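You operate a simulated robot arm through the tools that you are given. There is no shell and no other tool. Be economical: measure what you need, move in short steps, check, and stop when the job is done.

You are at the controls of a simulated two-armed robot. One attempt, no reset.

JOB
Take the cap off the water bottle and lay it down on the front of the strapper's table.

It is judged by the outcome, as a careful person would: the job done as asked, and still so three seconds after it is handed in. It fails if anything else is knocked over, pushed out of place, dropped, spilled or broken. A push-on lid holds only when it is set on centred and level and pressed home; a screw cap is set on level and turned clockwise until tight.

ROBOT AND FRAMES
Two 7-joint arms with two-finger parallel grippers on one trunk, on a base that drives. Base frame: it is fixed to the floor where the robot stands at the start and does not move with it; the origin is under the middle of the robot, x ahead of it, y to its left, z up; the surface under the hand at the start is at about z = 0.802. Readings come in m, degrees, newtons and seconds.
The left shoulder is at the start at [0.05, 0.209, 1.196], the right one opposite. With the tool pointing down near the work surface each hand reaches from about 0.1 to 0.9 m from the robot's upright axis, wherever it stands, measured 20 degrees to its own side. Payload 4.4 kg a hand.
Tool frame (each hand has its own): the origin (TCP) lies between the finger pads and is the grasp point; the fingertips stand 0.023 m ahead of it; z points along the fingers, y is the line along which they close. Largest opening 0.094 m; finger width 0.038, thickness 0.01; the body of the gripper, 0.054 by 0.096 m, starts 0.039 m behind the TCP.
Orientation is that of the tool frame in the base frame, as [roll, pitch, yaw] about the fixed x, y, z axes, in that order (R = Rz(yaw) Ry(pitch) Rx(roll)). With the fingers straight down and closing along the base's y, the tool's x points along the base's -x, its y along +y and its z along -z.

CONTROLS
- The arms move only by the tool step_arm. It takes "left_rows", "right_rows" or both (then of equal length, played together; a hand with none holds still); each is one flat list of numbers, 7 for each row, row after row: the shift along the base's x, y, z in units of 100 mm (1.0 is 100 mm), then the turn, a rotation vector about the base's x, y, z in units of 45 degrees (1.0 is 45 degrees), then the finger opening in m, from 0 to 0.094. In form: [x, y, z, ax, ay, az, jaw, x, y, z, ax, ay, az, jaw, ...]. A call has 1 to 20 rows; each row is the pose to reach, as a shift and turn from the pose commanded when the call began. A call with a number of a shift or a turn outside -1 to 1 is refused whole. Rows are played at 5 a second. More than 0.05 m and 8.6 degrees between two rows, or a gripper value outside its range, and nothing of the call is played. A pose out of reach is approached as far as the arm can. The call stops where the force on the tool passes 40 N (or 10 N more than at its start, if that is more) or the arm is blocked; 0.2 s more then pass. The fingers move at their own pace (about 0.108 m/s each) and stop on an object; they squeeze with about 21 N. The grip force told is the motor's: it shows also when the fingers shut on nothing. Time passes only in rows, and 0.2 s behind the last, so rows that repeat a pose let the fingers close. The reply holds the time, the measured pose of the TCP, the force on the tool along the base axes, the opening and the grip force, in the units named above and with some noise, with the torque about the TCP (base axes, N m) and any sound that the robot's microphone picked up.
- Cameras (640 x 400 px; columns grow to the right, rows downward): "scene" is now at [0.1456, -0.0078, 1.3892]; the picture's right is [-0.00, -1.00, 0.00], its down [-0.51, 0.00, -0.86] and it looks along [0.86, -0.00, -0.51] (base axes); focal length 282 px, centre (320, 200). "left" rides on the left gripper at [0.086, -0.016, -0.075] in its tool frame; the picture's right is [0.18, 0.98, 0.00], its down [-0.58, 0.11, -0.81] and it looks along [-0.79, 0.15, 0.59] (tool axes); focal length 243 px, centre (320, 200). "right" rides on the right gripper at [0.086, 0.016, -0.074] in its tool frame; the picture's right is [-0.18, 0.98, 0.00], its down [-0.58, -0.11, -0.81] and it looks along [-0.79, -0.15, 0.59] (tool axes); focal length 243 px, centre (320, 200).
- camera(camera): a new picture of that camera. No time passes.
- move_column(by): slides the trunk up (or, below 0, down) by that many m; the arms and the scene camera ride with it, the base frame stays. It gives what a move gives, with no picture.
- steer(legs): drives the robot by 1 to 6 legs, each [ahead, left, turn to the left] in m, m and degrees, along the robot's own axes; the way and the turn of a leg run together, so that a leg with both is an arc; at most 1.5 m and 180 degrees a leg. The arms and the cameras ride along, it lands a little off, and it stops where it bumps. It gives what a move gives.
- pan_tilt(pan, tilt): turns the head with the scene camera to pan (to the left, within 80 degrees either way) and tilt (down, from -29 to 69), counted from straight ahead of the robot. It gives what a move gives.
- locate(camera, pixels): for up to 12 pixels [column, row] of the newest picture of that camera ("zoom" is the newest enlarged one), the place [x, y, z] in the base frame of the surface seen there, good to about 0.002 m, but the place of the scene camera against the robot may be out by one fixed shift of up to 0.025 m in any direction. No time passes.
- inspect(camera, box): a new picture of the part [left, top, right, bottom] of that camera's present view, enlarged. No time passes.
- hand_in(): hands the job in; it is judged then, once.

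Go step by step. Measure first, check grasps and placings, and put right what went wrong. The budget is 80 turns and 62 pictures, counting those below and the enlarged ones. Unless the task says otherwise, let go and move clear before handing in, and close with one line.

The tools are called by a JSON object that holds its "fn" and its "kwargs". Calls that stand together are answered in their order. step_arm: Moves the arms, as the interface text tells. Its arguments: {"type":"object","properties":{"left_rows":{"type":"array"},"right_rows":{"type":"array"}},"required":[]} The other tools are called the same way: move_column (by) slides the trunk up or down; steer (legs) drives the base; pan_tilt (pan, tilt) turns the head that bears the scene camera; camera (camera) takes a picture; locate (camera, pixels) gives the place of the surface under pixels of a picture; inspect (camera, box) takes an enlarged picture of a part of a camera's view; hand_in () hands the job in.

At the start:

```text
t: 0.0
left_eef_pos: [0.5791, 0.3668, 1.086]
left_tcp_rot: [180.0, 0.1, -180.0]
left_wrist_force: [0.7, -0.2, -0.2]
left_moment: [0.0, 0.03, 0.01]
left_gripper_width: 0.0939
left_grasp_force: 0.0
right_eef_pos: [0.5977, -0.23, 1.1791]
right_tcp_rot: [179.9, -0.1, 180.0]
right_wrist_force: [-0.2, 0.1, 0.1]
right_moment: [0.0, 0.02, 0.02]
right_gripper_width: 0.094
right_grasp_force: 0.0
trunk travel left (down, up): [-0.275, 0.288]
robot x, y, heading: [0.003, -0.0006, -0.3]
head pan, tilt: [-0.2, 30.8]
```

scene: 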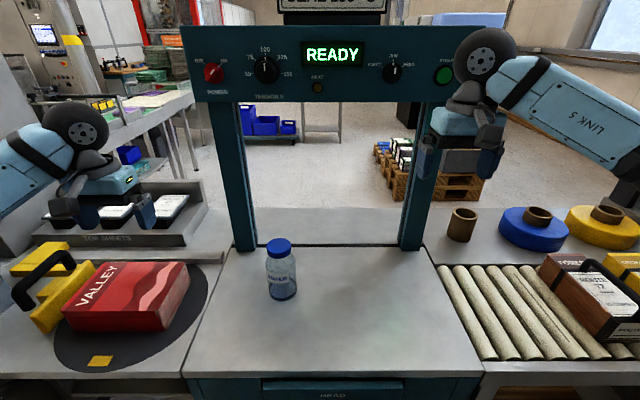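
right: 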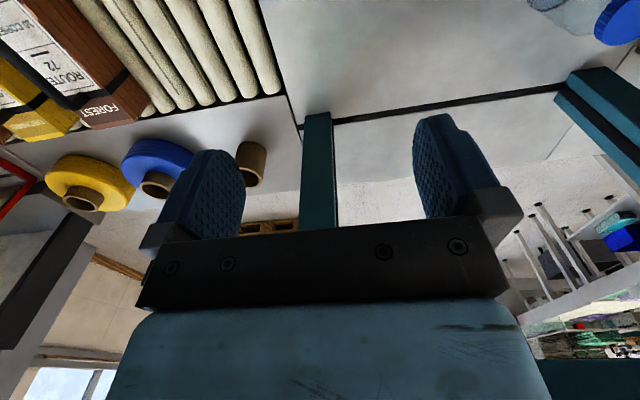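
left: 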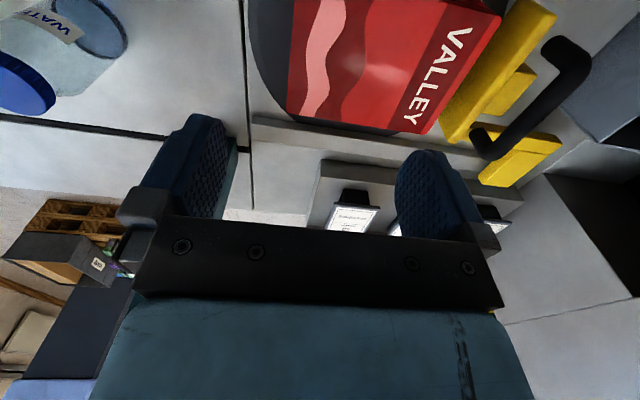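

The bottle with a blue cap is at about (281,270) in the scene, under the strapper's arch. I enlarge it and measure it.

{"fn": "inspect", "kwargs": {"camera": "scene", "box": [220, 220, 348, 300]}}

{"fn": "locate", "kwargs": {"camera": "scene", "pixels": [[279, 243], [267, 250], [291, 250], [279, 254], [282, 285], [283, 299], [320, 320], [320, 368], [245, 240], [410, 240], [260, 90], [320, 250]]}}

{"fn": "locate", "kwargs": {"camera": "left", "pixels": [[20, 85], [50, 100], [10, 105], [180, 80], [40, 25]]}}

```text
5.00 times, centred on (284, 260) of scene
```

zoom: 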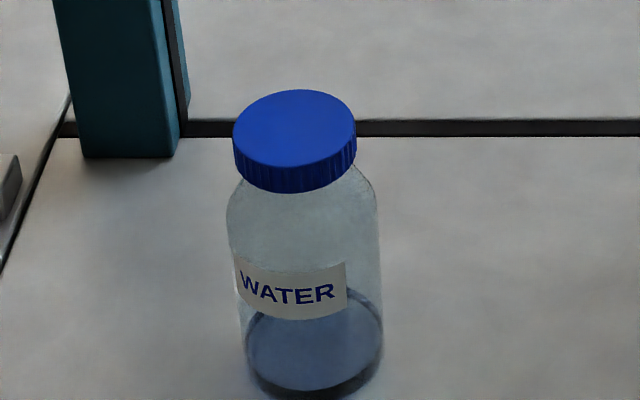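

```text
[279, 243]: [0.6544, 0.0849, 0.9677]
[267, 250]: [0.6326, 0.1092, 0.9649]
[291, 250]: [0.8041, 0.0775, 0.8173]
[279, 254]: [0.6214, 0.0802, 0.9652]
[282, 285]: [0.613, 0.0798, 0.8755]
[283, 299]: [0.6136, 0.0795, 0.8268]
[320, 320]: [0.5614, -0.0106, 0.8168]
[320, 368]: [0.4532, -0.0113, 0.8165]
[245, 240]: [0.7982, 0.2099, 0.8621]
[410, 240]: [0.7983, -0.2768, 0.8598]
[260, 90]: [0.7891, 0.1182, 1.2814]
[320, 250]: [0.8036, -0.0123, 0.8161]
```

```text
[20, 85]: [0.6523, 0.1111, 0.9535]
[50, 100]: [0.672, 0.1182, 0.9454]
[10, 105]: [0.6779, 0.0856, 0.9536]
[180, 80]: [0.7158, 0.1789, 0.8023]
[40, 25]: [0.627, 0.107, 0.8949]
```

The cap is ribbed, so it is a screw cap, with its top at about z 0.953 by the left camera. That picture cuts it off at (20,85), so I'll move the left hand back and to the right for a full view.

{"fn": "step_arm", "kwargs": {"left_rows": [-0.4, -0.4, 0, 0, 0, 0, 0.094, -0.8, -0.8, 0, 0, 0, 0, 0.094, -1, -1, 0, 0, 0, 0, 0.094, -1, -1, 0, 0, 0, 0, 0.094]}}

{"fn": "camera", "kwargs": {"camera": "left"}}

```text
refused: row 1 steps farther than a row can; nothing moved
```

```text
57 pictures are left
```

left: 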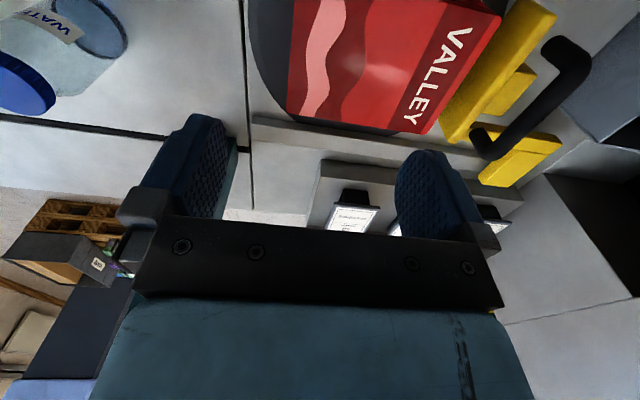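

The picture is unchanged because the step was too long. I'll retry with steps under 50 mm.

{"fn": "step_arm", "kwargs": {"left_rows": [-0.3, -0.35, 0, 0, 0, 0, 0.094, -0.6, -0.7, 0, 0, 0, 0, 0.094, -0.9, -1, 0, 0, 0, 0, 0.094, -1, -1, 0, 0, 0, 0, 0.094]}}

{"fn": "camera", "kwargs": {"camera": "left"}}

```text
t: 1.0
left_eef_pos: [0.4805, 0.2643, 1.0863]
left_tcp_rot: [180.0, 0.0, 180.0]
left_wrist_force: [0.5, 0.3, 0.4]
left_moment: [0.01, 0.0, 0.0]
left_gripper_width: 0.0942
left_grasp_force: 0.0
right_eef_pos: [0.5959, -0.2309, 1.1784]
right_tcp_rot: [-180.0, 0.0, 180.0]
right_wrist_force: [-0.1, -0.2, 0.4]
right_moment: [0.0, 0.0, -0.02]
right_gripper_width: 0.094
right_grasp_force: 0.2
trunk travel left (down, up): [-0.275, 0.288]
robot x, y, heading: [0.0003, 0.0015, -0.1]
head pan, tilt: [-0.2, 30.8]
```

```text
56 pictures are left
```

left: 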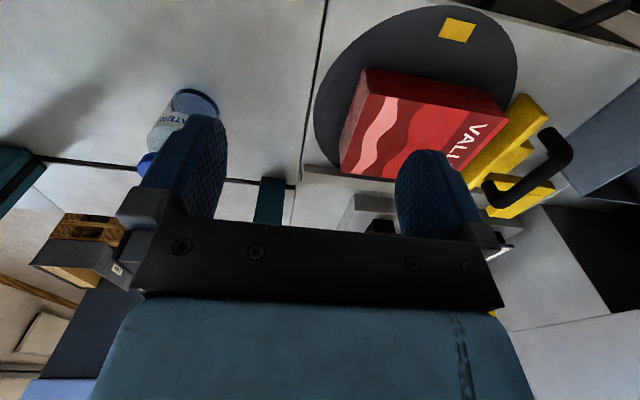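

The left finger hides the cap at (150,165). I'll move 0.1 m further right so the bottle shows between the fingers.

{"fn": "step_arm", "kwargs": {"left_rows": [0, -0.4, 0, 0, 0, 0, 0.094, 0, -0.8, 0, 0, 0, 0, 0.094, 0, -1, 0, 0, 0, 0, 0.094, 0, -1, 0, 0, 0, 0, 0.094]}}

{"fn": "camera", "kwargs": {"camera": "left"}}

{"fn": "camera", "kwargs": {"camera": "scene"}}

```text
t: 2.0
left_eef_pos: [0.4802, 0.1656, 1.0852]
left_tcp_rot: [179.9, 0.1, -180.0]
left_wrist_force: [-0.3, -0.5, -0.9]
left_moment: [-0.02, 0.05, 0.01]
left_gripper_width: 0.0937
left_grasp_force: 0.0
right_eef_pos: [0.5973, -0.2312, 1.1788]
right_tcp_rot: [-180.0, 0.0, 180.0]
right_wrist_force: [-0.3, 0.7, 0.3]
right_moment: [0.0, 0.03, 0.0]
right_gripper_width: 0.094
right_grasp_force: 0.1
trunk travel left (down, up): [-0.275, 0.288]
robot x, y, heading: [-0.0023, -0.0016, -0.1]
head pan, tilt: [-0.2, 30.8]
```

```text
55 pictures are left
```

left: 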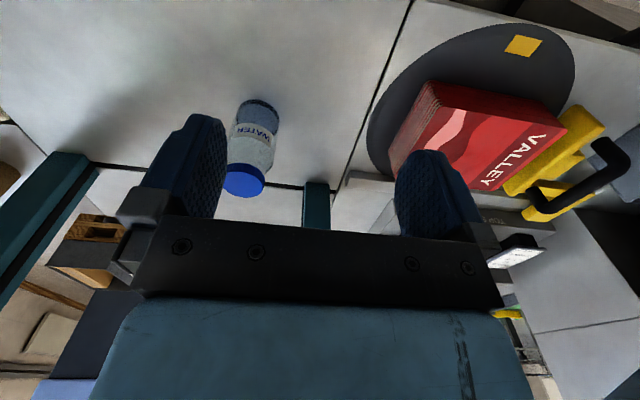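

```text
54 pictures are left
```

scene: 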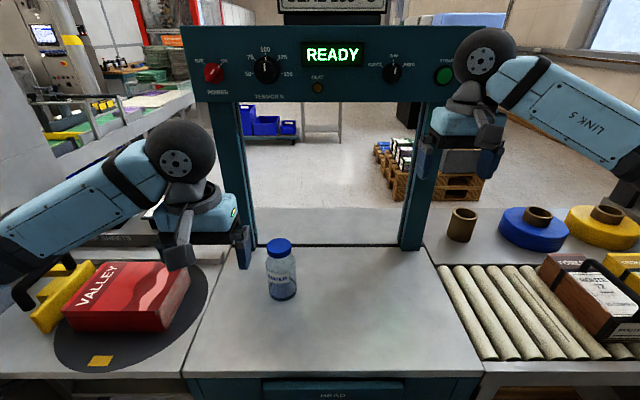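

{"fn": "inspect", "kwargs": {"camera": "left", "box": [200, 90, 296, 210]}}

{"fn": "inspect", "kwargs": {"camera": "scene", "box": [250, 230, 314, 310]}}

{"fn": "locate", "kwargs": {"camera": "left", "pixels": [[242, 184], [227, 181], [260, 189], [245, 176], [238, 193], [252, 135], [234, 135], [270, 140], [300, 60], [258, 104]]}}

```text
3.33 times, centred on (248, 150) of left
```

zoom: 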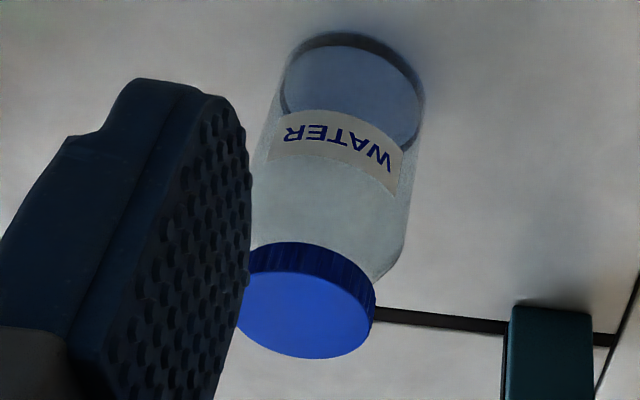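

```text
5.00 times, centred on (282, 270) of scene
```

zoom: 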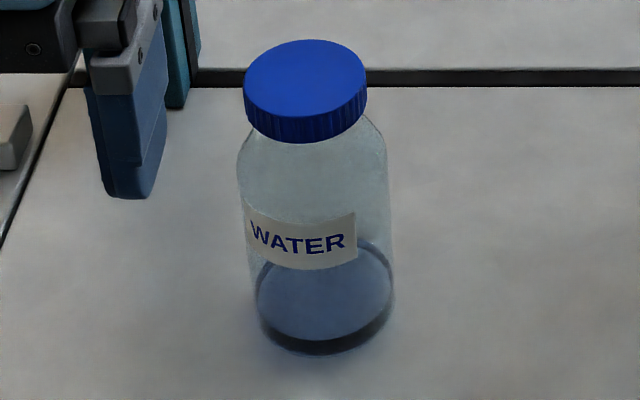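

```text
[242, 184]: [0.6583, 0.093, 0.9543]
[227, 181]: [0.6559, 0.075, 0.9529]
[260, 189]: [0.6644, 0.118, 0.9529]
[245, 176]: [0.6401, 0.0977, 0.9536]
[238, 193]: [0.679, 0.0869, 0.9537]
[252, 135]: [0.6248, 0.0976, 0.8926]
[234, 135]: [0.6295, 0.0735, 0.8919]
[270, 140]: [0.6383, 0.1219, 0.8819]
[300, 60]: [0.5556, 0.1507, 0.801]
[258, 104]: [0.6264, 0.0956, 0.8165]
```

{"fn": "locate", "kwargs": {"camera": "zoom", "pixels": [[306, 80], [247, 86], [363, 82], [310, 43], [300, 114], [300, 130], [240, 165], [380, 165], [310, 190], [325, 330], [312, 160]]}}

{"fn": "locate", "kwargs": {"camera": "left", "pixels": [[243, 183], [242, 173], [258, 181], [264, 184], [263, 186], [260, 180], [250, 195], [240, 195], [234, 170]]}}

```text
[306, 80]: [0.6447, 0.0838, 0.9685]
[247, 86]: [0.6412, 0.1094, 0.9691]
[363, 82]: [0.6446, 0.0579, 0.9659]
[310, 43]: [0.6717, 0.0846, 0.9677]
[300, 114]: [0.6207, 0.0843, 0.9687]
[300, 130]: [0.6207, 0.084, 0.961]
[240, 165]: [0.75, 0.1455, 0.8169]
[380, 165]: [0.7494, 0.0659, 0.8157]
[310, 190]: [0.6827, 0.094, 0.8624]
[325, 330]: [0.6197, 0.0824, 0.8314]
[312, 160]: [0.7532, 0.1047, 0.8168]
```

```text
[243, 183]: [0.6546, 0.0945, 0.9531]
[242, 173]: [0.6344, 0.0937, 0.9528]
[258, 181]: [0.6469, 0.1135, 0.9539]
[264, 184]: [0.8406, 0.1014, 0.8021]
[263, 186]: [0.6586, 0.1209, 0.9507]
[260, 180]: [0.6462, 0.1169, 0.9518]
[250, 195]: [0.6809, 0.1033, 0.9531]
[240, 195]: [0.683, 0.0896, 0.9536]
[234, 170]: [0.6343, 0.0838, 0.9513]
```

The scene reads about (-0.012, -0.011, +0.0145) off. Corrected, the cap centre is near (0.658, 0.095), its top at 0.9535, radius 0.027. The bottle must be held by one hand while the other unscrews, so I'll look at the gripper shape and the clearance around.

{"fn": "inspect", "kwargs": {"camera": "scene", "box": [130, 110, 290, 290]}}

{"fn": "inspect", "kwargs": {"camera": "scene", "box": [400, 20, 560, 200]}}

{"fn": "locate", "kwargs": {"camera": "scene", "pixels": [[188, 265], [162, 328], [180, 263], [185, 295], [110, 310], [200, 330], [320, 372], [195, 374], [475, 374], [440, 270], [480, 350], [436, 265]]}}

```text
2.22 times, centred on (210, 200) of scene
```

zoom: 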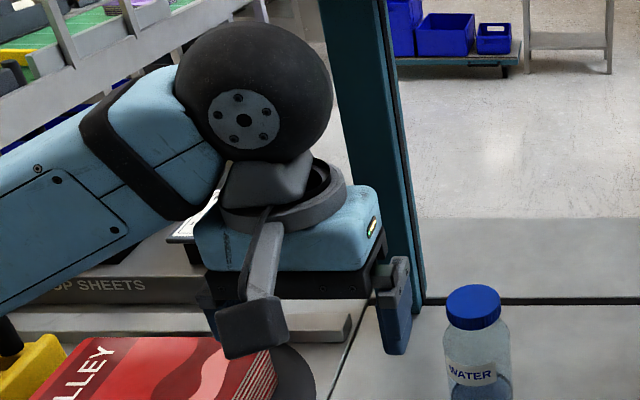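

```text
2.22 times, centred on (480, 110) of scene
```

zoom: 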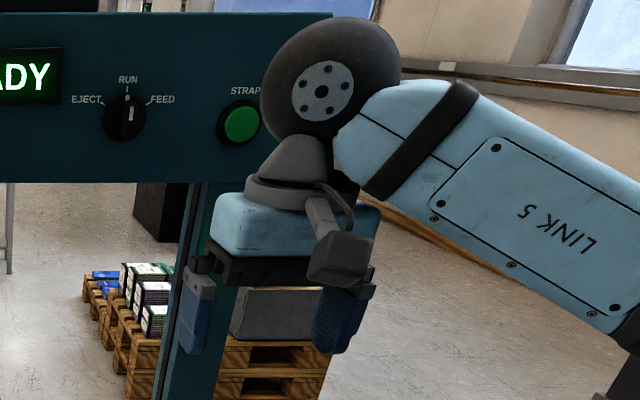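

```text
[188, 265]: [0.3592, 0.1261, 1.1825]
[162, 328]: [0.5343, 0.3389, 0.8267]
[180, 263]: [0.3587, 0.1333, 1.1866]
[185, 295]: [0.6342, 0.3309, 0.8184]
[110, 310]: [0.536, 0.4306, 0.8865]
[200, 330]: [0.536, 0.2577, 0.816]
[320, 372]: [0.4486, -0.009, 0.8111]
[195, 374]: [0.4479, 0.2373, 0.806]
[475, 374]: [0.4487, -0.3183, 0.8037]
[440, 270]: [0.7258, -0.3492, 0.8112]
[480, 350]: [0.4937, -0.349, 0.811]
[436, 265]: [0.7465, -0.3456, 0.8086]
```

Camera brackets protrude from both hands. Plan: the right hand comes level from the right with its camera up and holds the bottle body. The left hand, from above, unscrews the cap. First I reorient the right hand high up, in two calls.

{"fn": "step_arm", "kwargs": {"right_rows": [-0.05, 0, 0, 0.086, 0.086, -0.102, 0.094, -0.1, 0, 0, 0.172, 0.172, -0.205, 0.094, -0.15, 0, 0, 0.258, 0.258, -0.307, 0.094, -0.2, 0, 0, 0.344, 0.344, -0.41, 0.094, -0.25, 0, 0, 0.43, 0.43, -0.512, 0.094, -0.3, 0, 0, 0.516, 0.516, -0.614, 0.094, -0.35, 0, 0, 0.602, 0.602, -0.717, 0.094, -0.4, 0, 0, 0.688, 0.688, -0.819, 0.094, -0.4, 0, 0, 0.688, 0.688, -0.819, 0.094], "left_rows": [0, 0.2, 0, 0, 0, 0, 0.094, 0, 0.4, 0, 0, 0, 0, 0.094, 0, 0.6, 0.1, 0, 0, 0, 0.094, 0, 0.8, 0.2, 0, 0, 0, 0.094, 0, 1, 0.3, 0, 0, 0, 0.094, 0, 1, 0.3, 0, 0, 0, 0.094, 0, 1, 0.3, 0, 0, 0, 0.094, 0, 1, 0.3, 0, 0, 0, 0.094, 0, 1, 0.3, 0, 0, 0, 0.094]}}

```text
t: 4.0
left_eef_pos: [0.4799, 0.2664, 1.1152]
left_tcp_rot: [-180.0, 0.0, -180.0]
left_wrist_force: [0.1, -1.1, 0.3]
left_moment: [-0.01, -0.02, -0.05]
left_gripper_width: 0.0941
left_grasp_force: 0.1
right_eef_pos: [0.5576, -0.2314, 1.1786]
right_tcp_rot: [158.0, -38.0, 148.8]
right_wrist_force: [0.5, -0.1, -0.2]
right_moment: [-0.02, -0.01, -0.02]
right_gripper_width: 0.094
right_grasp_force: 0.1
trunk travel left (down, up): [-0.275, 0.288]
robot x, y, heading: [-0.003, 0.0034, 0.2]
head pan, tilt: [-0.2, 30.8]
```

The rotation went as commanded, with no contact. Now the second half.

{"fn": "step_arm", "kwargs": {"right_rows": [0, 0, 0, 0.086, 0.086, -0.102, 0.094, 0, 0, 0, 0.172, 0.172, -0.205, 0.094, 0, 0, 0, 0.258, 0.258, -0.307, 0.094, 0, 0, 0, 0.344, 0.344, -0.41, 0.094, 0, 0, 0, 0.43, 0.43, -0.512, 0.094, 0, 0, 0, 0.516, 0.516, -0.614, 0.094, 0, 0, 0, 0.602, 0.602, -0.717, 0.094, 0, 0, 0, 0.688, 0.688, -0.819, 0.094, 0, 0, 0, 0.688, 0.688, -0.819, 0.094]}}

{"fn": "camera", "kwargs": {"camera": "scene"}}

```text
t: 6.0
left_eef_pos: [0.4806, 0.2668, 1.1151]
left_tcp_rot: [-180.0, 0.0, -180.0]
left_wrist_force: [0.4, -0.7, 0.4]
left_moment: [-0.01, 0.01, 0.0]
left_gripper_width: 0.0937
left_grasp_force: 0.0
right_eef_pos: [0.5578, -0.2306, 1.1785]
right_tcp_rot: [-179.8, -80.1, 89.5]
right_wrist_force: [0.6, -0.1, -0.4]
right_moment: [-0.01, 0.01, -0.01]
right_gripper_width: 0.0938
right_grasp_force: 0.3
trunk travel left (down, up): [-0.275, 0.288]
robot x, y, heading: [-0.0018, 0.0001, -0.2]
head pan, tilt: [-0.2, 30.8]
```

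```text
49 pictures are left
```

scene: 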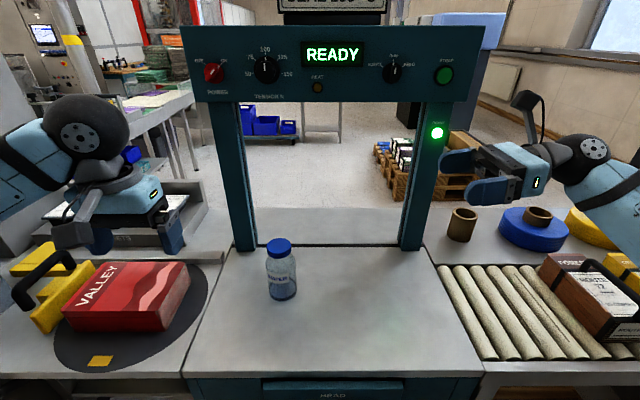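

The right hand points left with its camera on top, as wanted. Next I move it over the table in stages and check the arm's clearance.

{"fn": "step_arm", "kwargs": {"right_rows": [0.25, 0.25, -0.1, 0, 0, 0, 0.094, 0.5, 0.5, -0.2, 0, 0, 0, 0.094, 0.75, 0.75, -0.4, 0, 0, 0, 0.094, 1, 1, -0.6, 0, 0, 0, 0.094, 1, 1, -1, 0, 0, 0, 0.094, 1, 1, -1, 0, 0, 0, 0.094]}}

{"fn": "step_arm", "kwargs": {"right_rows": [0, 0.25, -0.25, 0, 0, 0, 0.094, 0, 0.5, -0.5, 0, 0, 0, 0.094, 0, 0.7, -0.75, 0, 0, 0, 0.094, 0, 0.8, -1, 0, 0, 0, 0.094, 0, 0.8, -1, 0, 0, 0, 0.094]}}

{"fn": "camera", "kwargs": {"camera": "scene"}}

```text
t: 7.4
left_eef_pos: [0.4802, 0.2648, 1.1152]
left_tcp_rot: [-180.0, 0.1, -180.0]
left_wrist_force: [-0.9, 0.7, 0.2]
left_moment: [0.02, 0.01, -0.03]
left_gripper_width: 0.094
left_grasp_force: 0.1
right_eef_pos: [0.6559, -0.1302, 1.0826]
right_tcp_rot: [179.8, -80.0, 90.2]
right_wrist_force: [0.1, -0.1, 0.2]
right_moment: [0.01, 0.02, -0.01]
right_gripper_width: 0.0937
right_grasp_force: 0.1
trunk travel left (down, up): [-0.275, 0.288]
robot x, y, heading: [-0.0018, 0.0009, 0.2]
head pan, tilt: [-0.2, 30.8]
```

```text
t: 8.6
left_eef_pos: [0.4798, 0.2664, 1.1154]
left_tcp_rot: [180.0, 0.0, 180.0]
left_wrist_force: [-0.7, -0.3, 0.1]
left_moment: [-0.04, -0.02, 0.02]
left_gripper_width: 0.0941
left_grasp_force: 0.1
right_eef_pos: [0.6576, -0.0516, 0.9791]
right_tcp_rot: [180.0, -80.2, 90.1]
right_wrist_force: [-0.9, -0.4, 0.4]
right_moment: [-0.04, 0.0, -0.01]
right_gripper_width: 0.0939
right_grasp_force: 0.0
trunk travel left (down, up): [-0.275, 0.288]
robot x, y, heading: [-0.0026, 0.0037, -0.0]
head pan, tilt: [-0.2, 30.8]
```

```text
48 pictures are left
```

scene: 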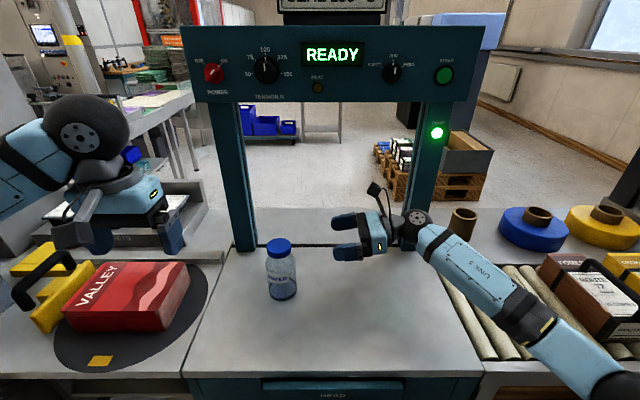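

The hand is at z 0.98 and the forearm runs back over the rollers. I'll measure the arm's heights against the roller and box before going lower.

{"fn": "locate", "kwargs": {"camera": "scene", "pixels": [[418, 228], [375, 190], [465, 275], [520, 315], [575, 360], [610, 385], [560, 290], [460, 300], [375, 245], [410, 213]]}}

{"fn": "pan_tilt", "kwargs": {"pan": -30, "tilt": 45}}

{"fn": "camera", "kwargs": {"camera": "scene"}}

```text
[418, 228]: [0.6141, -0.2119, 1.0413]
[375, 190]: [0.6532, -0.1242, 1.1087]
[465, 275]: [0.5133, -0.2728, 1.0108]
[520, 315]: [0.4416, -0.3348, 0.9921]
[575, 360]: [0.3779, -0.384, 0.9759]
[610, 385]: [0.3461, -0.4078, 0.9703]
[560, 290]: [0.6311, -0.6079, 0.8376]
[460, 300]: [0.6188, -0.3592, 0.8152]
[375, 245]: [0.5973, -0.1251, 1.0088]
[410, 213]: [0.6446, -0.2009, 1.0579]
```

```text
t: 9.6
left_eef_pos: [0.4804, 0.2666, 1.116]
left_tcp_rot: [180.0, 0.0, -180.0]
left_wrist_force: [0.2, 0.4, 0.3]
left_moment: [-0.02, 0.0, 0.01]
left_gripper_width: 0.094
left_grasp_force: 0.1
right_eef_pos: [0.6572, -0.0511, 0.9783]
right_tcp_rot: [180.0, -80.2, 90.0]
right_wrist_force: [-0.4, 0.6, -0.5]
right_moment: [0.01, 0.02, 0.03]
right_gripper_width: 0.0941
right_grasp_force: 0.0
trunk travel left (down, up): [-0.275, 0.288]
robot x, y, heading: [0.0043, -0.0015, 0.1]
head pan, tilt: [-30.0, 45.0]
```

```text
47 pictures are left
```

scene: 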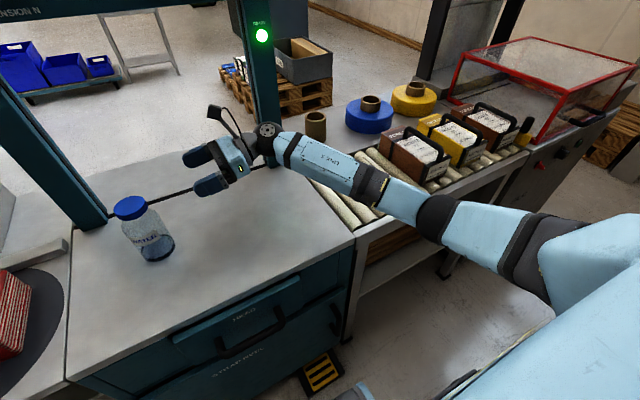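

The elbow end of the forearm is low, with its top at z≈0.96 near x 0.35. Lowering the hand would hit the conveyor rail. I'll raise the trunk 0.25 m so the arm comes down more steeply.

{"fn": "move_column", "kwargs": {"by": 0.25}}

{"fn": "step_arm", "kwargs": {"right_rows": [0, 0, -0.4, 0, 0, 0, 0.094, 0, 0, -0.8, 0, 0, 0, 0.094, 0, 0, -1, 0, 0, 0, 0.094, 0, 0, -1, 0, 0, 0, 0.094]}}

{"fn": "step_arm", "kwargs": {"right_rows": [0, 0, -0.4, 0, 0, 0, 0.094, 0, 0, -0.8, 0, 0, 0, 0.094, 0, 0, -1, 0, 0, 0, 0.094, 0, 0, -1, 0, 0, 0, 0.094]}}

{"fn": "camera", "kwargs": {"camera": "scene"}}

```text
t: 12.1
left_eef_pos: [0.4792, 0.2649, 1.3653]
left_tcp_rot: [-180.0, 0.1, 180.0]
left_wrist_force: [-0.2, 0.3, -0.6]
left_moment: [0.0, 0.01, -0.01]
left_gripper_width: 0.0939
left_grasp_force: 0.0
right_eef_pos: [0.6577, -0.0502, 1.229]
right_tcp_rot: [-179.9, -80.1, 89.8]
right_wrist_force: [0.2, 0.5, 0.0]
right_moment: [0.0, 0.01, 0.02]
right_gripper_width: 0.0939
right_grasp_force: 0.0
trunk travel left (down, up): [-0.525, 0.038]
robot x, y, heading: [0.0029, -0.0022, 0.0]
head pan, tilt: [-30.0, 45.0]
```

```text
t: 13.1
left_eef_pos: [0.4796, 0.2657, 1.3654]
left_tcp_rot: [-180.0, 0.0, 180.0]
left_wrist_force: [-0.2, -0.6, -0.5]
left_moment: [-0.02, 0.0, -0.01]
left_gripper_width: 0.0942
left_grasp_force: 0.0
right_eef_pos: [0.6586, -0.0514, 1.1294]
right_tcp_rot: [-180.0, -80.1, 90.1]
right_wrist_force: [0.0, -0.6, -0.3]
right_moment: [-0.01, -0.04, -0.01]
right_gripper_width: 0.094
right_grasp_force: 0.1
trunk travel left (down, up): [-0.525, 0.038]
robot x, y, heading: [0.0009, 0.0024, 0.1]
head pan, tilt: [-30.0, 45.0]
```

```text
t: 14.1
left_eef_pos: [0.4808, 0.266, 1.3655]
left_tcp_rot: [179.9, -0.1, 179.9]
left_wrist_force: [-0.8, 0.1, 0.1]
left_moment: [0.01, 0.03, -0.04]
left_gripper_width: 0.094
left_grasp_force: 0.1
right_eef_pos: [0.6581, -0.0529, 1.0294]
right_tcp_rot: [-179.9, -80.0, 89.9]
right_wrist_force: [-0.3, -0.6, 0.1]
right_moment: [-0.02, -0.01, 0.02]
right_gripper_width: 0.0939
right_grasp_force: 0.1
trunk travel left (down, up): [-0.525, 0.038]
robot x, y, heading: [0.0015, -0.0012, -0.2]
head pan, tilt: [-30.0, 45.0]
```

```text
46 pictures are left
```

scene: 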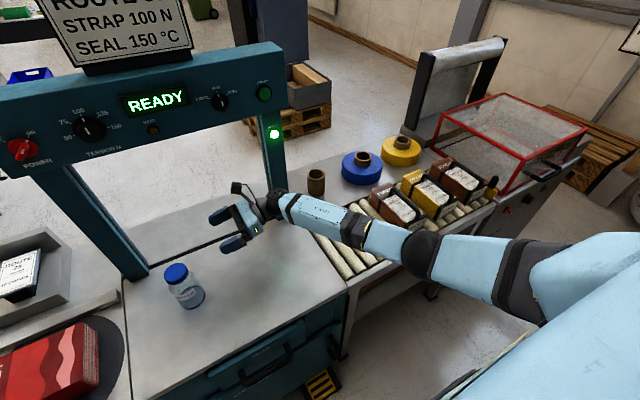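

{"fn": "locate", "kwargs": {"camera": "scene", "pixels": [[275, 205], [315, 210], [350, 222], [385, 240], [420, 250], [385, 268], [355, 235], [290, 215]]}}

```text
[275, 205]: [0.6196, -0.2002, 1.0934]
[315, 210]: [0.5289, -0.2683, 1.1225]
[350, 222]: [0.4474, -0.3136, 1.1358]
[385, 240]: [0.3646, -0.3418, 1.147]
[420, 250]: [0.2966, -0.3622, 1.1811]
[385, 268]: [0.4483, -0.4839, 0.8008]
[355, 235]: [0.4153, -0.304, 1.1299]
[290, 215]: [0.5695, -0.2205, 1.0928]
```

The forearm now rises toward the elbow (z≈1.15 at x 0.36), so there is room. I'll lower the hand to z≈0.86, still clear of the bottle to its right.

{"fn": "step_arm", "kwargs": {"right_rows": [0, 0, -0.4, 0, 0, 0, 0.094, 0, 0, -0.8, 0, 0, 0, 0.094, 0, 0, -1, 0, 0, 0, 0.094, 0, 0, -1, 0, 0, 0, 0.094]}}

{"fn": "step_arm", "kwargs": {"right_rows": [0, 0, -0.35, 0, 0, 0, 0.094, 0, 0, -0.67, 0, 0, 0, 0.094, 0, 0, -0.67, 0, 0, 0, 0.094]}}

{"fn": "pan_tilt", "kwargs": {"pan": -5, "tilt": 50}}

{"fn": "camera", "kwargs": {"camera": "scene"}}

{"fn": "camera", "kwargs": {"camera": "right"}}

```text
t: 15.1
left_eef_pos: [0.48, 0.2657, 1.3651]
left_tcp_rot: [-180.0, 0.1, 180.0]
left_wrist_force: [-0.8, -0.4, -0.5]
left_moment: [0.02, -0.01, 0.04]
left_gripper_width: 0.0939
left_grasp_force: 0.1
right_eef_pos: [0.6588, -0.0535, 0.9289]
right_tcp_rot: [-180.0, -80.1, 90.1]
right_wrist_force: [0.4, 0.0, 0.1]
right_moment: [0.0, 0.0, -0.01]
right_gripper_width: 0.0938
right_grasp_force: 0.0
trunk travel left (down, up): [-0.525, 0.038]
robot x, y, heading: [0.0033, 0.0034, 0.0]
head pan, tilt: [-30.0, 45.0]
```

```text
t: 15.9
left_eef_pos: [0.4796, 0.2665, 1.3666]
left_tcp_rot: [179.8, 0.0, -180.0]
left_wrist_force: [0.3, -0.6, 0.9]
left_moment: [0.02, -0.01, -0.01]
left_gripper_width: 0.0939
left_grasp_force: 0.1
right_eef_pos: [0.6513, -0.0521, 0.8682]
right_tcp_rot: [179.7, -80.3, 90.3]
right_wrist_force: [-1.1, -0.2, -0.1]
right_moment: [0.02, 0.01, 0.0]
right_gripper_width: 0.094
right_grasp_force: 0.1
right hand out of reach, approached as far as the arm can: row 2, 3
trunk travel left (down, up): [-0.525, 0.038]
robot x, y, heading: [-0.0023, 0.0003, 0.0]
head pan, tilt: [-30.0, 45.0]
```

```text
t: 16.8
left_eef_pos: [0.4801, 0.2663, 1.3654]
left_tcp_rot: [-179.9, 0.0, -179.9]
left_wrist_force: [0.1, -0.3, 0.0]
left_moment: [0.02, 0.02, 0.01]
left_gripper_width: 0.0941
left_grasp_force: 0.0
right_eef_pos: [0.6514, -0.05, 0.866]
right_tcp_rot: [-179.9, -80.0, 89.9]
right_wrist_force: [0.8, 0.2, 0.6]
right_moment: [0.01, 0.02, -0.01]
right_gripper_width: 0.0939
right_grasp_force: 0.1
trunk travel left (down, up): [-0.525, 0.038]
robot x, y, heading: [-0.0018, -0.0025, 0.2]
head pan, tilt: [-5.0, 50.0]
```

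```text
45 pictures are left
```

scene: 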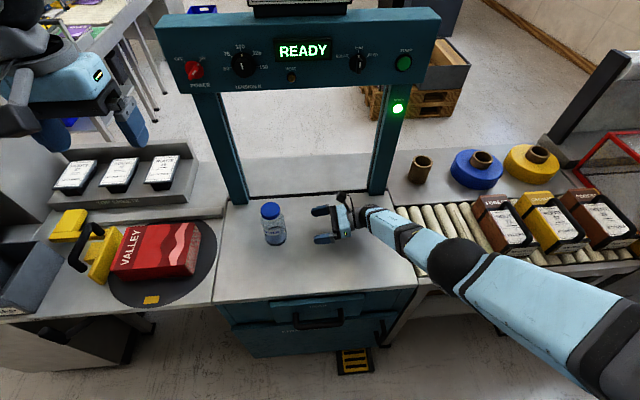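

```text
44 pictures are left
```

right: 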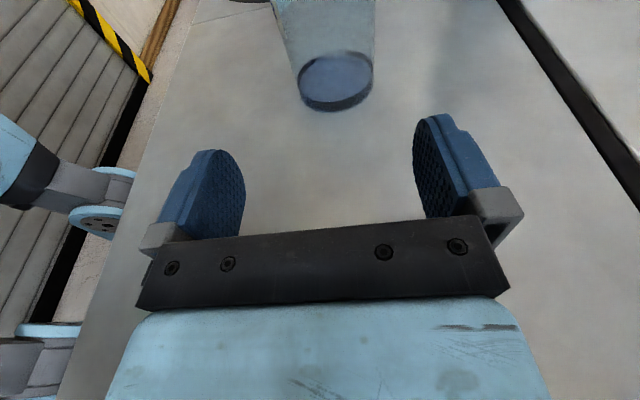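

The arm is stretched to its limit at z 0.866, and x is off by 8 mm. I'll raise the hand 0.1 m, lower the trunk 0.1 m, and continue from there.

{"fn": "step_arm", "kwargs": {"right_rows": [0, 0, 0.4, 0, 0, 0, 0.094, 0, 0, 0.8, 0, 0, 0, 0.094, 0, 0, 1, 0, 0, 0, 0.094, 0, 0, 1, 0, 0, 0, 0.094]}}

{"fn": "move_column", "kwargs": {"by": -0.1}}

{"fn": "camera", "kwargs": {"camera": "scene"}}

{"fn": "camera", "kwargs": {"camera": "right"}}

```text
t: 17.8
left_eef_pos: [0.4805, 0.2655, 1.3651]
left_tcp_rot: [180.0, 0.0, -180.0]
left_wrist_force: [-0.5, -0.8, -0.2]
left_moment: [0.0, 0.0, -0.04]
left_gripper_width: 0.0939
left_grasp_force: 0.1
right_eef_pos: [0.6533, -0.0499, 0.9676]
right_tcp_rot: [-179.9, -80.1, 89.9]
right_wrist_force: [-0.2, -0.7, -0.6]
right_moment: [0.0, 0.0, -0.03]
right_gripper_width: 0.094
right_grasp_force: 0.0
trunk travel left (down, up): [-0.525, 0.038]
robot x, y, heading: [0.0022, 0.0008, -0.2]
head pan, tilt: [-5.0, 50.0]
```

```text
t: 19.1
left_eef_pos: [0.4798, 0.2658, 1.2652]
left_tcp_rot: [-179.9, 0.0, 180.0]
left_wrist_force: [0.2, -0.4, 0.0]
left_moment: [0.04, -0.02, 0.02]
left_gripper_width: 0.0941
left_grasp_force: 0.1
right_eef_pos: [0.6527, -0.0497, 0.8665]
right_tcp_rot: [179.9, -80.1, 90.0]
right_wrist_force: [-0.3, 0.3, 0.6]
right_moment: [0.04, 0.0, 0.04]
right_gripper_width: 0.094
right_grasp_force: 0.1
trunk travel left (down, up): [-0.425, 0.138]
robot x, y, heading: [0.0011, -0.0003, -0.1]
head pan, tilt: [-5.0, 50.0]
```

```text
43 pictures are left
```

scene: 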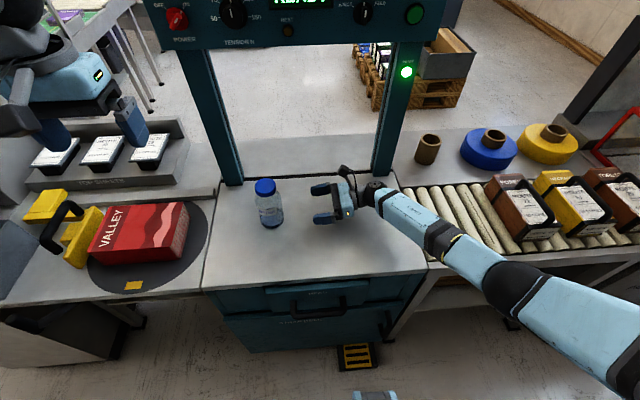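

```text
42 pictures are left
```

right: 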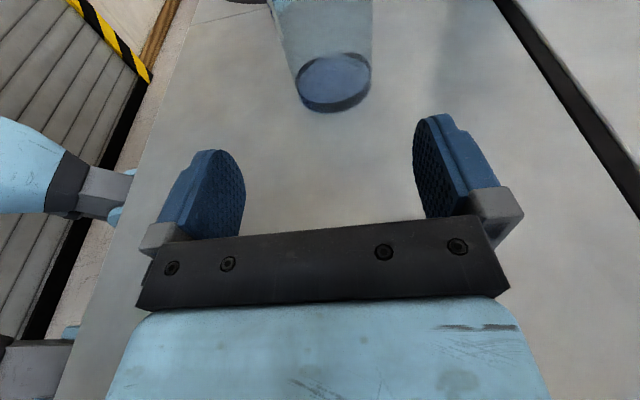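

The right camera sees the bottle's base between the fingers at (335,82). I'll measure it.

{"fn": "locate", "kwargs": {"camera": "right", "pixels": [[335, 110], [299, 85], [372, 70], [335, 90], [330, 30], [310, 25], [360, 25], [334, 112], [300, 60], [370, 50]]}}

{"fn": "locate", "kwargs": {"camera": "scene", "pixels": [[265, 187], [390, 205], [370, 190], [440, 240], [480, 265], [318, 190]]}}

```text
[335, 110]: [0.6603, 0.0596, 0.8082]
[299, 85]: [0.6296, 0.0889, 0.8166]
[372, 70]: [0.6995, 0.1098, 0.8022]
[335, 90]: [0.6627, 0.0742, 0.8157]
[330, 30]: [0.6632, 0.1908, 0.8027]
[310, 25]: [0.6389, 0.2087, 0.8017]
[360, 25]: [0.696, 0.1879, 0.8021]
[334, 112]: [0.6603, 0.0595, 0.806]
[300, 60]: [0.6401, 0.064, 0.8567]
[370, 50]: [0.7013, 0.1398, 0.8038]
```

```text
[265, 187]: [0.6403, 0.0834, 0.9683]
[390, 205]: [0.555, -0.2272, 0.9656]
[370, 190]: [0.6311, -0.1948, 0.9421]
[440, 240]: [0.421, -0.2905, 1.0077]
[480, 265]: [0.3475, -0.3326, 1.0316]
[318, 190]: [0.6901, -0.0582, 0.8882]
```

The bottle axis measures (0.660, 0.095). I'll centre in x, drop slightly, and slide in toward it.

{"fn": "step_arm", "kwargs": {"right_rows": [0.07, 0.2, -0.05, 0, 0, 0, 0.094, 0.07, 0.4, -0.05, 0, 0, 0, 0.094, 0.07, 0.6, -0.05, 0, 0, 0, 0.094, 0.07, 0.6, -0.05, 0, 0, 0, 0.094]}}

{"fn": "camera", "kwargs": {"camera": "right"}}

```text
t: 20.1
left_eef_pos: [0.4809, 0.2659, 1.2644]
left_tcp_rot: [180.0, 0.1, -180.0]
left_wrist_force: [-0.4, 0.5, -0.5]
left_moment: [0.01, 0.02, -0.02]
left_gripper_width: 0.0942
left_grasp_force: 0.0
right_eef_pos: [0.6601, 0.0102, 0.863]
right_tcp_rot: [180.0, -80.2, 90.0]
right_wrist_force: [0.2, -0.4, 0.0]
right_moment: [0.01, 0.01, 0.0]
right_gripper_width: 0.0942
right_grasp_force: 0.1
trunk travel left (down, up): [-0.425, 0.138]
robot x, y, heading: [-0.0007, 0.0024, -0.0]
head pan, tilt: [-5.0, 50.0]
```

```text
41 pictures are left
```

right: 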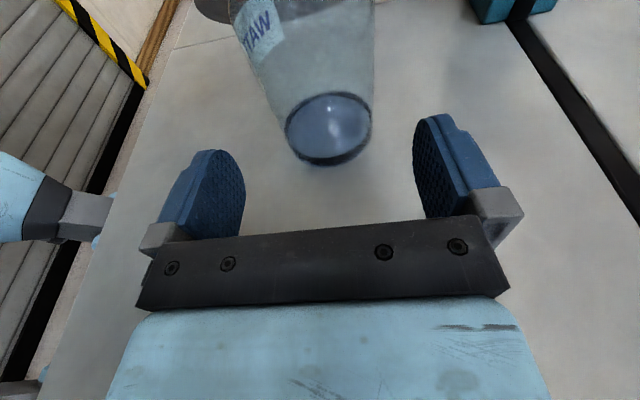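

The bottle is centred between the fingers and all is clear. I'll go in the last 73 mm.

{"fn": "step_arm", "kwargs": {"right_rows": [0, 0.25, 0, 0, 0, 0, 0.094, 0, 0.5, 0, 0, 0, 0, 0.094, 0, 0.73, 0, 0, 0, 0, 0.094, 0, 0.73, 0, 0, 0, 0, 0.094]}}

{"fn": "camera", "kwargs": {"camera": "right"}}

{"fn": "inspect", "kwargs": {"camera": "scene", "box": [200, 140, 360, 240]}}

```text
t: 21.1
left_eef_pos: [0.4805, 0.2647, 1.2654]
left_tcp_rot: [-179.9, 0.2, 180.0]
left_wrist_force: [-0.5, -0.3, -0.3]
left_moment: [0.0, 0.0, -0.03]
left_gripper_width: 0.094
left_grasp_force: 0.2
right_eef_pos: [0.6592, 0.0829, 0.8619]
right_tcp_rot: [-180.0, -80.1, 90.0]
right_wrist_force: [-0.2, 0.4, -0.7]
right_moment: [0.01, 0.0, -0.01]
right_gripper_width: 0.0943
right_grasp_force: 0.1
trunk travel left (down, up): [-0.425, 0.138]
robot x, y, heading: [0.0002, -0.002, -0.1]
head pan, tilt: [-5.0, 50.0]
```

```text
40 pictures are left
```

right: 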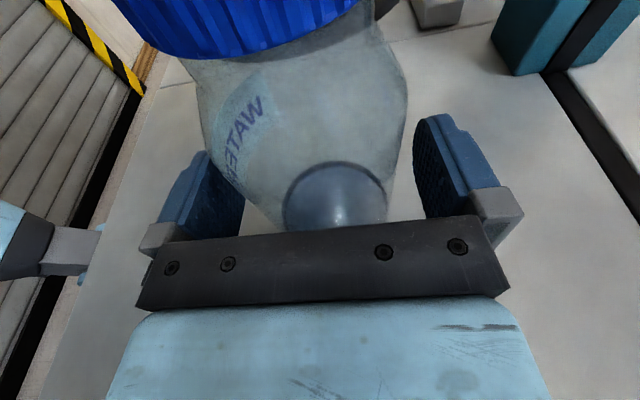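

```text
4.00 times, centred on (280, 190) of scene
```

zoom: 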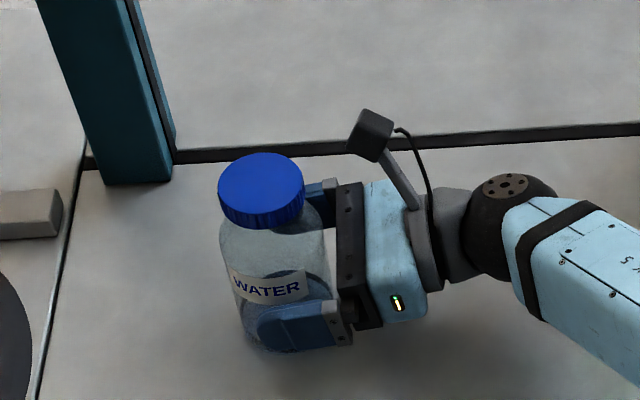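

The fingers straddle the body below the cap, clear on both sides. Now I close the right hand gently.

{"fn": "step_arm", "kwargs": {"right_rows": [0, 0, 0, 0, 0, 0, 0.082, 0, 0, 0, 0, 0, 0, 0.074, 0, 0, 0, 0, 0, 0, 0.066, 0, 0, 0, 0, 0, 0, 0.05, 0, 0, 0, 0, 0, 0, 0.05]}}

{"fn": "inspect", "kwargs": {"camera": "scene", "box": [220, 150, 348, 230]}}

{"fn": "camera", "kwargs": {"camera": "right"}}

```text
t: 22.4
left_eef_pos: [0.4812, 0.2661, 1.2663]
left_tcp_rot: [179.9, 0.1, -179.9]
left_wrist_force: [0.3, 0.2, -0.2]
left_moment: [0.02, 0.0, -0.03]
left_gripper_width: 0.0942
left_grasp_force: 0.1
right_eef_pos: [0.6592, 0.0842, 0.8617]
right_tcp_rot: [180.0, -80.1, 90.0]
right_wrist_force: [0.8, 0.3, 0.8]
right_moment: [0.05, 0.02, -0.01]
right_gripper_width: 0.0694
right_grasp_force: 21.6
trunk travel left (down, up): [-0.425, 0.138]
robot x, y, heading: [-0.002, -0.0021, 0.0]
head pan, tilt: [-5.0, 50.0]
```

```text
5.00 times, centred on (284, 190) of scene
```

zoom: 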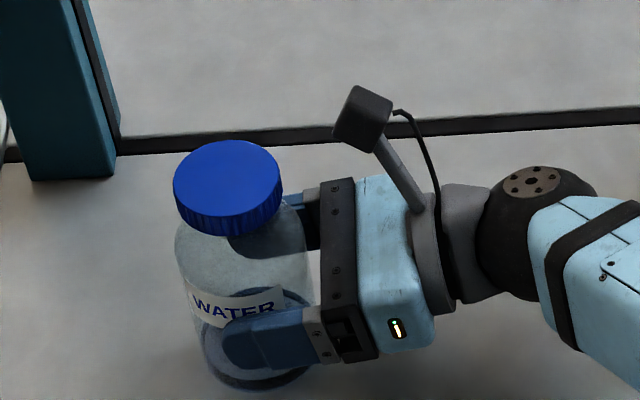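

```text
37 pictures are left
```

right: 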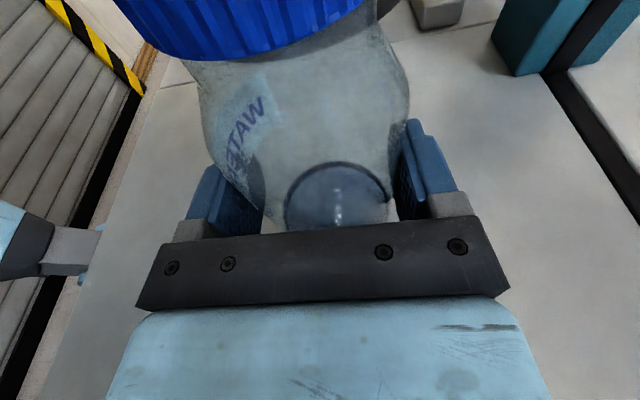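

The bottle is held at 69 mm width with 21.6 N. I'll measure where the right hand's camera box and the cap sit now, to keep the left hand clear.

{"fn": "locate", "kwargs": {"camera": "zoom", "pixels": [[360, 110], [340, 130], [370, 92], [350, 145], [228, 170], [176, 185], [280, 180], [235, 142], [222, 212], [222, 228], [385, 105]]}}

```text
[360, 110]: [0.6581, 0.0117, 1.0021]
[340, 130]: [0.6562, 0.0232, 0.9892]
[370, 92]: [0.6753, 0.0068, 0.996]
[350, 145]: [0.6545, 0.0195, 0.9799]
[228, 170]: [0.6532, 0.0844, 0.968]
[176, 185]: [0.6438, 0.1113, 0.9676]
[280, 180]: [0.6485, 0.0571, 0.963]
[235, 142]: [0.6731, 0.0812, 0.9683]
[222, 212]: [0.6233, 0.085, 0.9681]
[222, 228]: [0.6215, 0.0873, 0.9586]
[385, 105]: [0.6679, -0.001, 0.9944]
```

The right camera box ends about y 0.035, z 0.99, leaving about 60 mm from the cap axis. I'll bring the left hand above the cap, turned -90° so its fingers close along x.

{"fn": "step_arm", "kwargs": {"left_rows": [0.15, -0.14, 0, 0, 0, -0.167, 0.094, 0.3, -0.28, 0, 0, 0, -0.333, 0.094, 0.45, -0.42, -0.2, 0, 0, -0.5, 0.094, 0.6, -0.56, -0.4, 0, 0, -0.667, 0.08, 0.75, -0.7, -0.6, 0, 0, -0.833, 0.075, 0.9, -0.855, -0.8, 0, 0, -1, 0.075, 0.9, -0.855, -0.8, 0, 0, -1, 0.075]}}

{"fn": "step_arm", "kwargs": {"left_rows": [0.15, -0.14, -0.1, 0, 0, -0.167, 0.075, 0.3, -0.28, -0.25, 0, 0, -0.333, 0.075, 0.45, -0.42, -0.4, 0, 0, -0.5, 0.075, 0.6, -0.56, -0.6, 0, 0, -0.667, 0.075, 0.75, -0.7, -0.8, 0, 0, -0.833, 0.075, 0.9, -0.855, -1, 0, 0, -1, 0.075, 0.9, -0.855, -1, 0, 0, -1, 0.075]}}

{"fn": "camera", "kwargs": {"camera": "scene"}}

{"fn": "camera", "kwargs": {"camera": "left"}}

```text
t: 23.9
left_eef_pos: [0.569, 0.1798, 1.1849]
left_tcp_rot: [180.0, 0.0, 135.0]
left_wrist_force: [0.3, -0.1, -0.3]
left_moment: [0.0, -0.02, 0.02]
left_gripper_width: 0.0748
left_grasp_force: 0.0
right_eef_pos: [0.66, 0.0837, 0.863]
right_tcp_rot: [179.9, -80.1, 90.1]
right_wrist_force: [-1.1, -1.0, 1.1]
right_moment: [0.08, 0.08, -0.02]
right_gripper_width: 0.0692
right_grasp_force: 21.1
trunk travel left (down, up): [-0.425, 0.138]
robot x, y, heading: [-0.0023, 0.0011, -0.1]
head pan, tilt: [-5.0, 50.0]
```

```text
t: 25.6
left_eef_pos: [0.661, 0.0954, 1.0835]
left_tcp_rot: [-180.0, 0.1, 89.9]
left_wrist_force: [0.4, 0.0, 0.1]
left_moment: [-0.02, 0.02, 0.0]
left_gripper_width: 0.075
left_grasp_force: 0.1
right_eef_pos: [0.659, 0.085, 0.8631]
right_tcp_rot: [179.9, -80.0, 90.2]
right_wrist_force: [-0.1, 0.4, 1.8]
right_moment: [0.1, 0.07, -0.01]
right_gripper_width: 0.0691
right_grasp_force: 21.3
trunk travel left (down, up): [-0.425, 0.138]
robot x, y, heading: [0.0042, -0.0004, 0.4]
head pan, tilt: [-5.0, 50.0]
```

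```text
36 pictures are left
```

scene: 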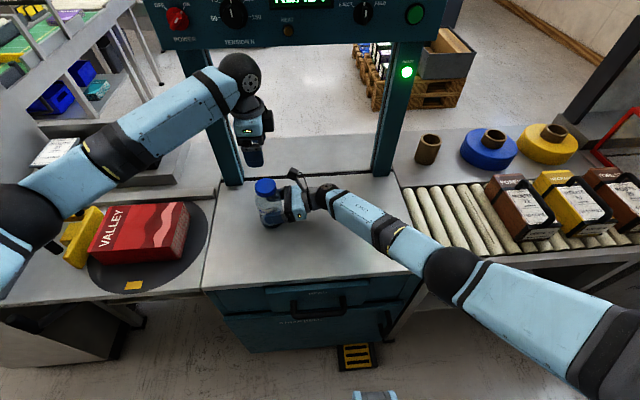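

```text
35 pictures are left
```

left: 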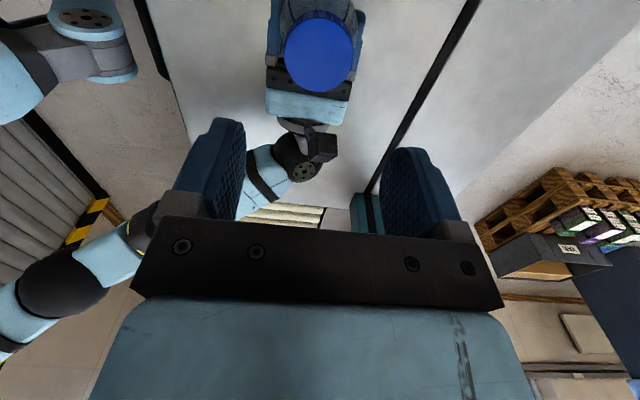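

The left hand hovers above. Its camera sees the cap at (320,52), so I'll fix its centre accurately.

{"fn": "locate", "kwargs": {"camera": "left", "pixels": [[320, 51], [288, 50], [351, 50], [320, 15], [320, 88], [335, 145], [318, 135], [330, 160]]}}

```text
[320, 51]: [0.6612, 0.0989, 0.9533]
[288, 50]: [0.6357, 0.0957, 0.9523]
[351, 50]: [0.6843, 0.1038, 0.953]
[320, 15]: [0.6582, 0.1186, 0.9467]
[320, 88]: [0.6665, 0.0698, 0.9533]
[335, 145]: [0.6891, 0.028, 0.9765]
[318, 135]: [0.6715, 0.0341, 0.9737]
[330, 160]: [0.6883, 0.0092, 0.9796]
```

The cap centre is confirmed at (0.660, 0.096). I'll turn -45° to the start of the stroke while coming down partway, then lower so the pads flank the cap.

{"fn": "step_arm", "kwargs": {"left_rows": [0, 0, -0.1, 0, 0, -0.167, 0.075, 0, 0, -0.2, 0, 0, -0.333, 0.075, 0, 0, -0.3, 0, 0, -0.5, 0.075, 0, 0, -0.4, 0, 0, -0.667, 0.075, 0, 0, -0.5, 0, 0, -0.833, 0.075, 0, 0, -0.6, 0, 0, -1, 0.075, 0, 0, -0.6, 0, 0, -1, 0.075]}}

{"fn": "camera", "kwargs": {"camera": "left"}}

{"fn": "inspect", "kwargs": {"camera": "scene", "box": [190, 80, 350, 230]}}

```text
t: 27.1
left_eef_pos: [0.6614, 0.0955, 1.0256]
left_tcp_rot: [-180.0, 0.0, 44.9]
left_wrist_force: [-0.2, 0.1, 0.0]
left_moment: [-0.01, -0.02, -0.02]
left_gripper_width: 0.0748
left_grasp_force: 0.0
right_eef_pos: [0.6588, 0.0838, 0.8633]
right_tcp_rot: [179.9, -80.2, 90.0]
right_wrist_force: [0.4, -1.5, 1.3]
right_moment: [0.0, 0.06, -0.02]
right_gripper_width: 0.069
right_grasp_force: 21.1
trunk travel left (down, up): [-0.425, 0.138]
robot x, y, heading: [0.0007, -0.0035, 0.2]
head pan, tilt: [-5.0, 50.0]
```

```text
34 pictures are left
```

left: 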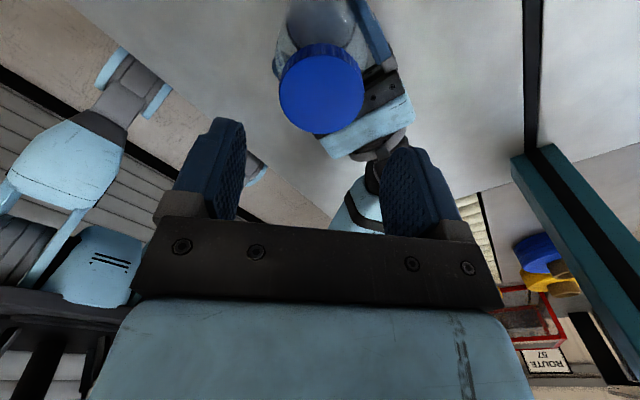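

```text
2.67 times, centred on (270, 155) of scene
```

zoom: 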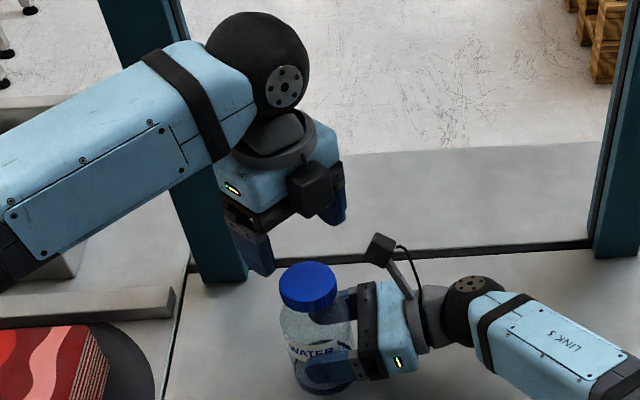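

I want to know which part the dark box at (315,190) in the zoom is before going down.

{"fn": "locate", "kwargs": {"camera": "zoom", "pixels": [[315, 190], [250, 250], [335, 205], [270, 180], [245, 170], [380, 250], [308, 285]]}}

```text
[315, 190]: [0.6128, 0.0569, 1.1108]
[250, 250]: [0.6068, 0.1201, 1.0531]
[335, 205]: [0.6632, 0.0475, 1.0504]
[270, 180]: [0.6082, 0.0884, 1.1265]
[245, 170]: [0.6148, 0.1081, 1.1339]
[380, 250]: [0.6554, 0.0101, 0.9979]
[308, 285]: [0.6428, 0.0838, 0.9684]
```

That box is the back of the left gripper, about 55 mm above its TCP, so it passes over the right camera. I'll narrow the opening to 68 mm and descend to TCP z≈0.96.

{"fn": "step_arm", "kwargs": {"left_rows": [-0.01, 0.005, -0.2, 0, 0, 0, 0.068, -0.01, 0.005, -0.4, 0, 0, 0, 0.068, -0.01, 0.005, -0.55, 0, 0, 0, 0.068, -0.01, 0.005, -0.65, 0, 0, 0, 0.068, -0.01, 0.005, -0.65, 0, 0, 0, 0.068]}}

{"fn": "inspect", "kwargs": {"camera": "scene", "box": [220, 120, 340, 230]}}

{"fn": "camera", "kwargs": {"camera": "left"}}

```text
t: 28.4
left_eef_pos: [0.6599, 0.0969, 0.9591]
left_tcp_rot: [-180.0, 0.0, 45.0]
left_wrist_force: [0.0, -0.1, -0.1]
left_moment: [-0.02, 0.01, -0.03]
left_gripper_width: 0.068
left_grasp_force: 0.1
right_eef_pos: [0.6599, 0.0831, 0.8623]
right_tcp_rot: [-180.0, -80.2, 89.9]
right_wrist_force: [-0.3, -0.3, 0.9]
right_moment: [0.02, 0.06, -0.02]
right_gripper_width: 0.0693
right_grasp_force: 21.2
trunk travel left (down, up): [-0.425, 0.138]
robot x, y, heading: [-0.001, 0.0041, -0.2]
head pan, tilt: [-5.0, 50.0]
```

```text
3.64 times, centred on (280, 175) of scene
```

zoom: 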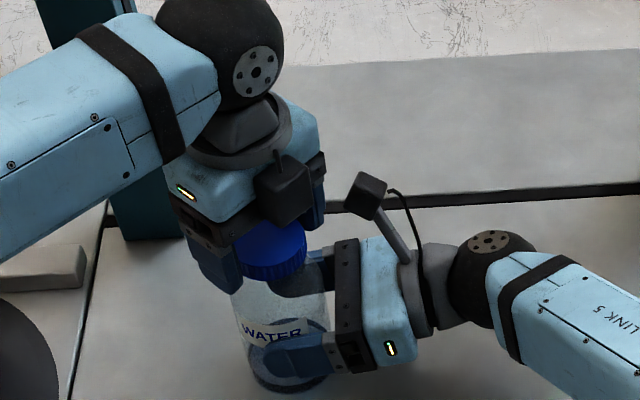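

```text
31 pictures are left
```

left: 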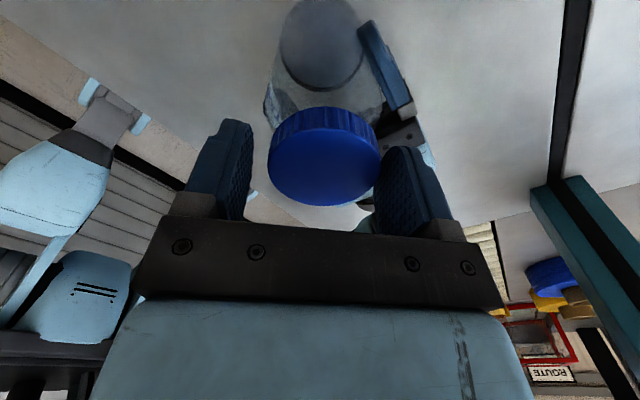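

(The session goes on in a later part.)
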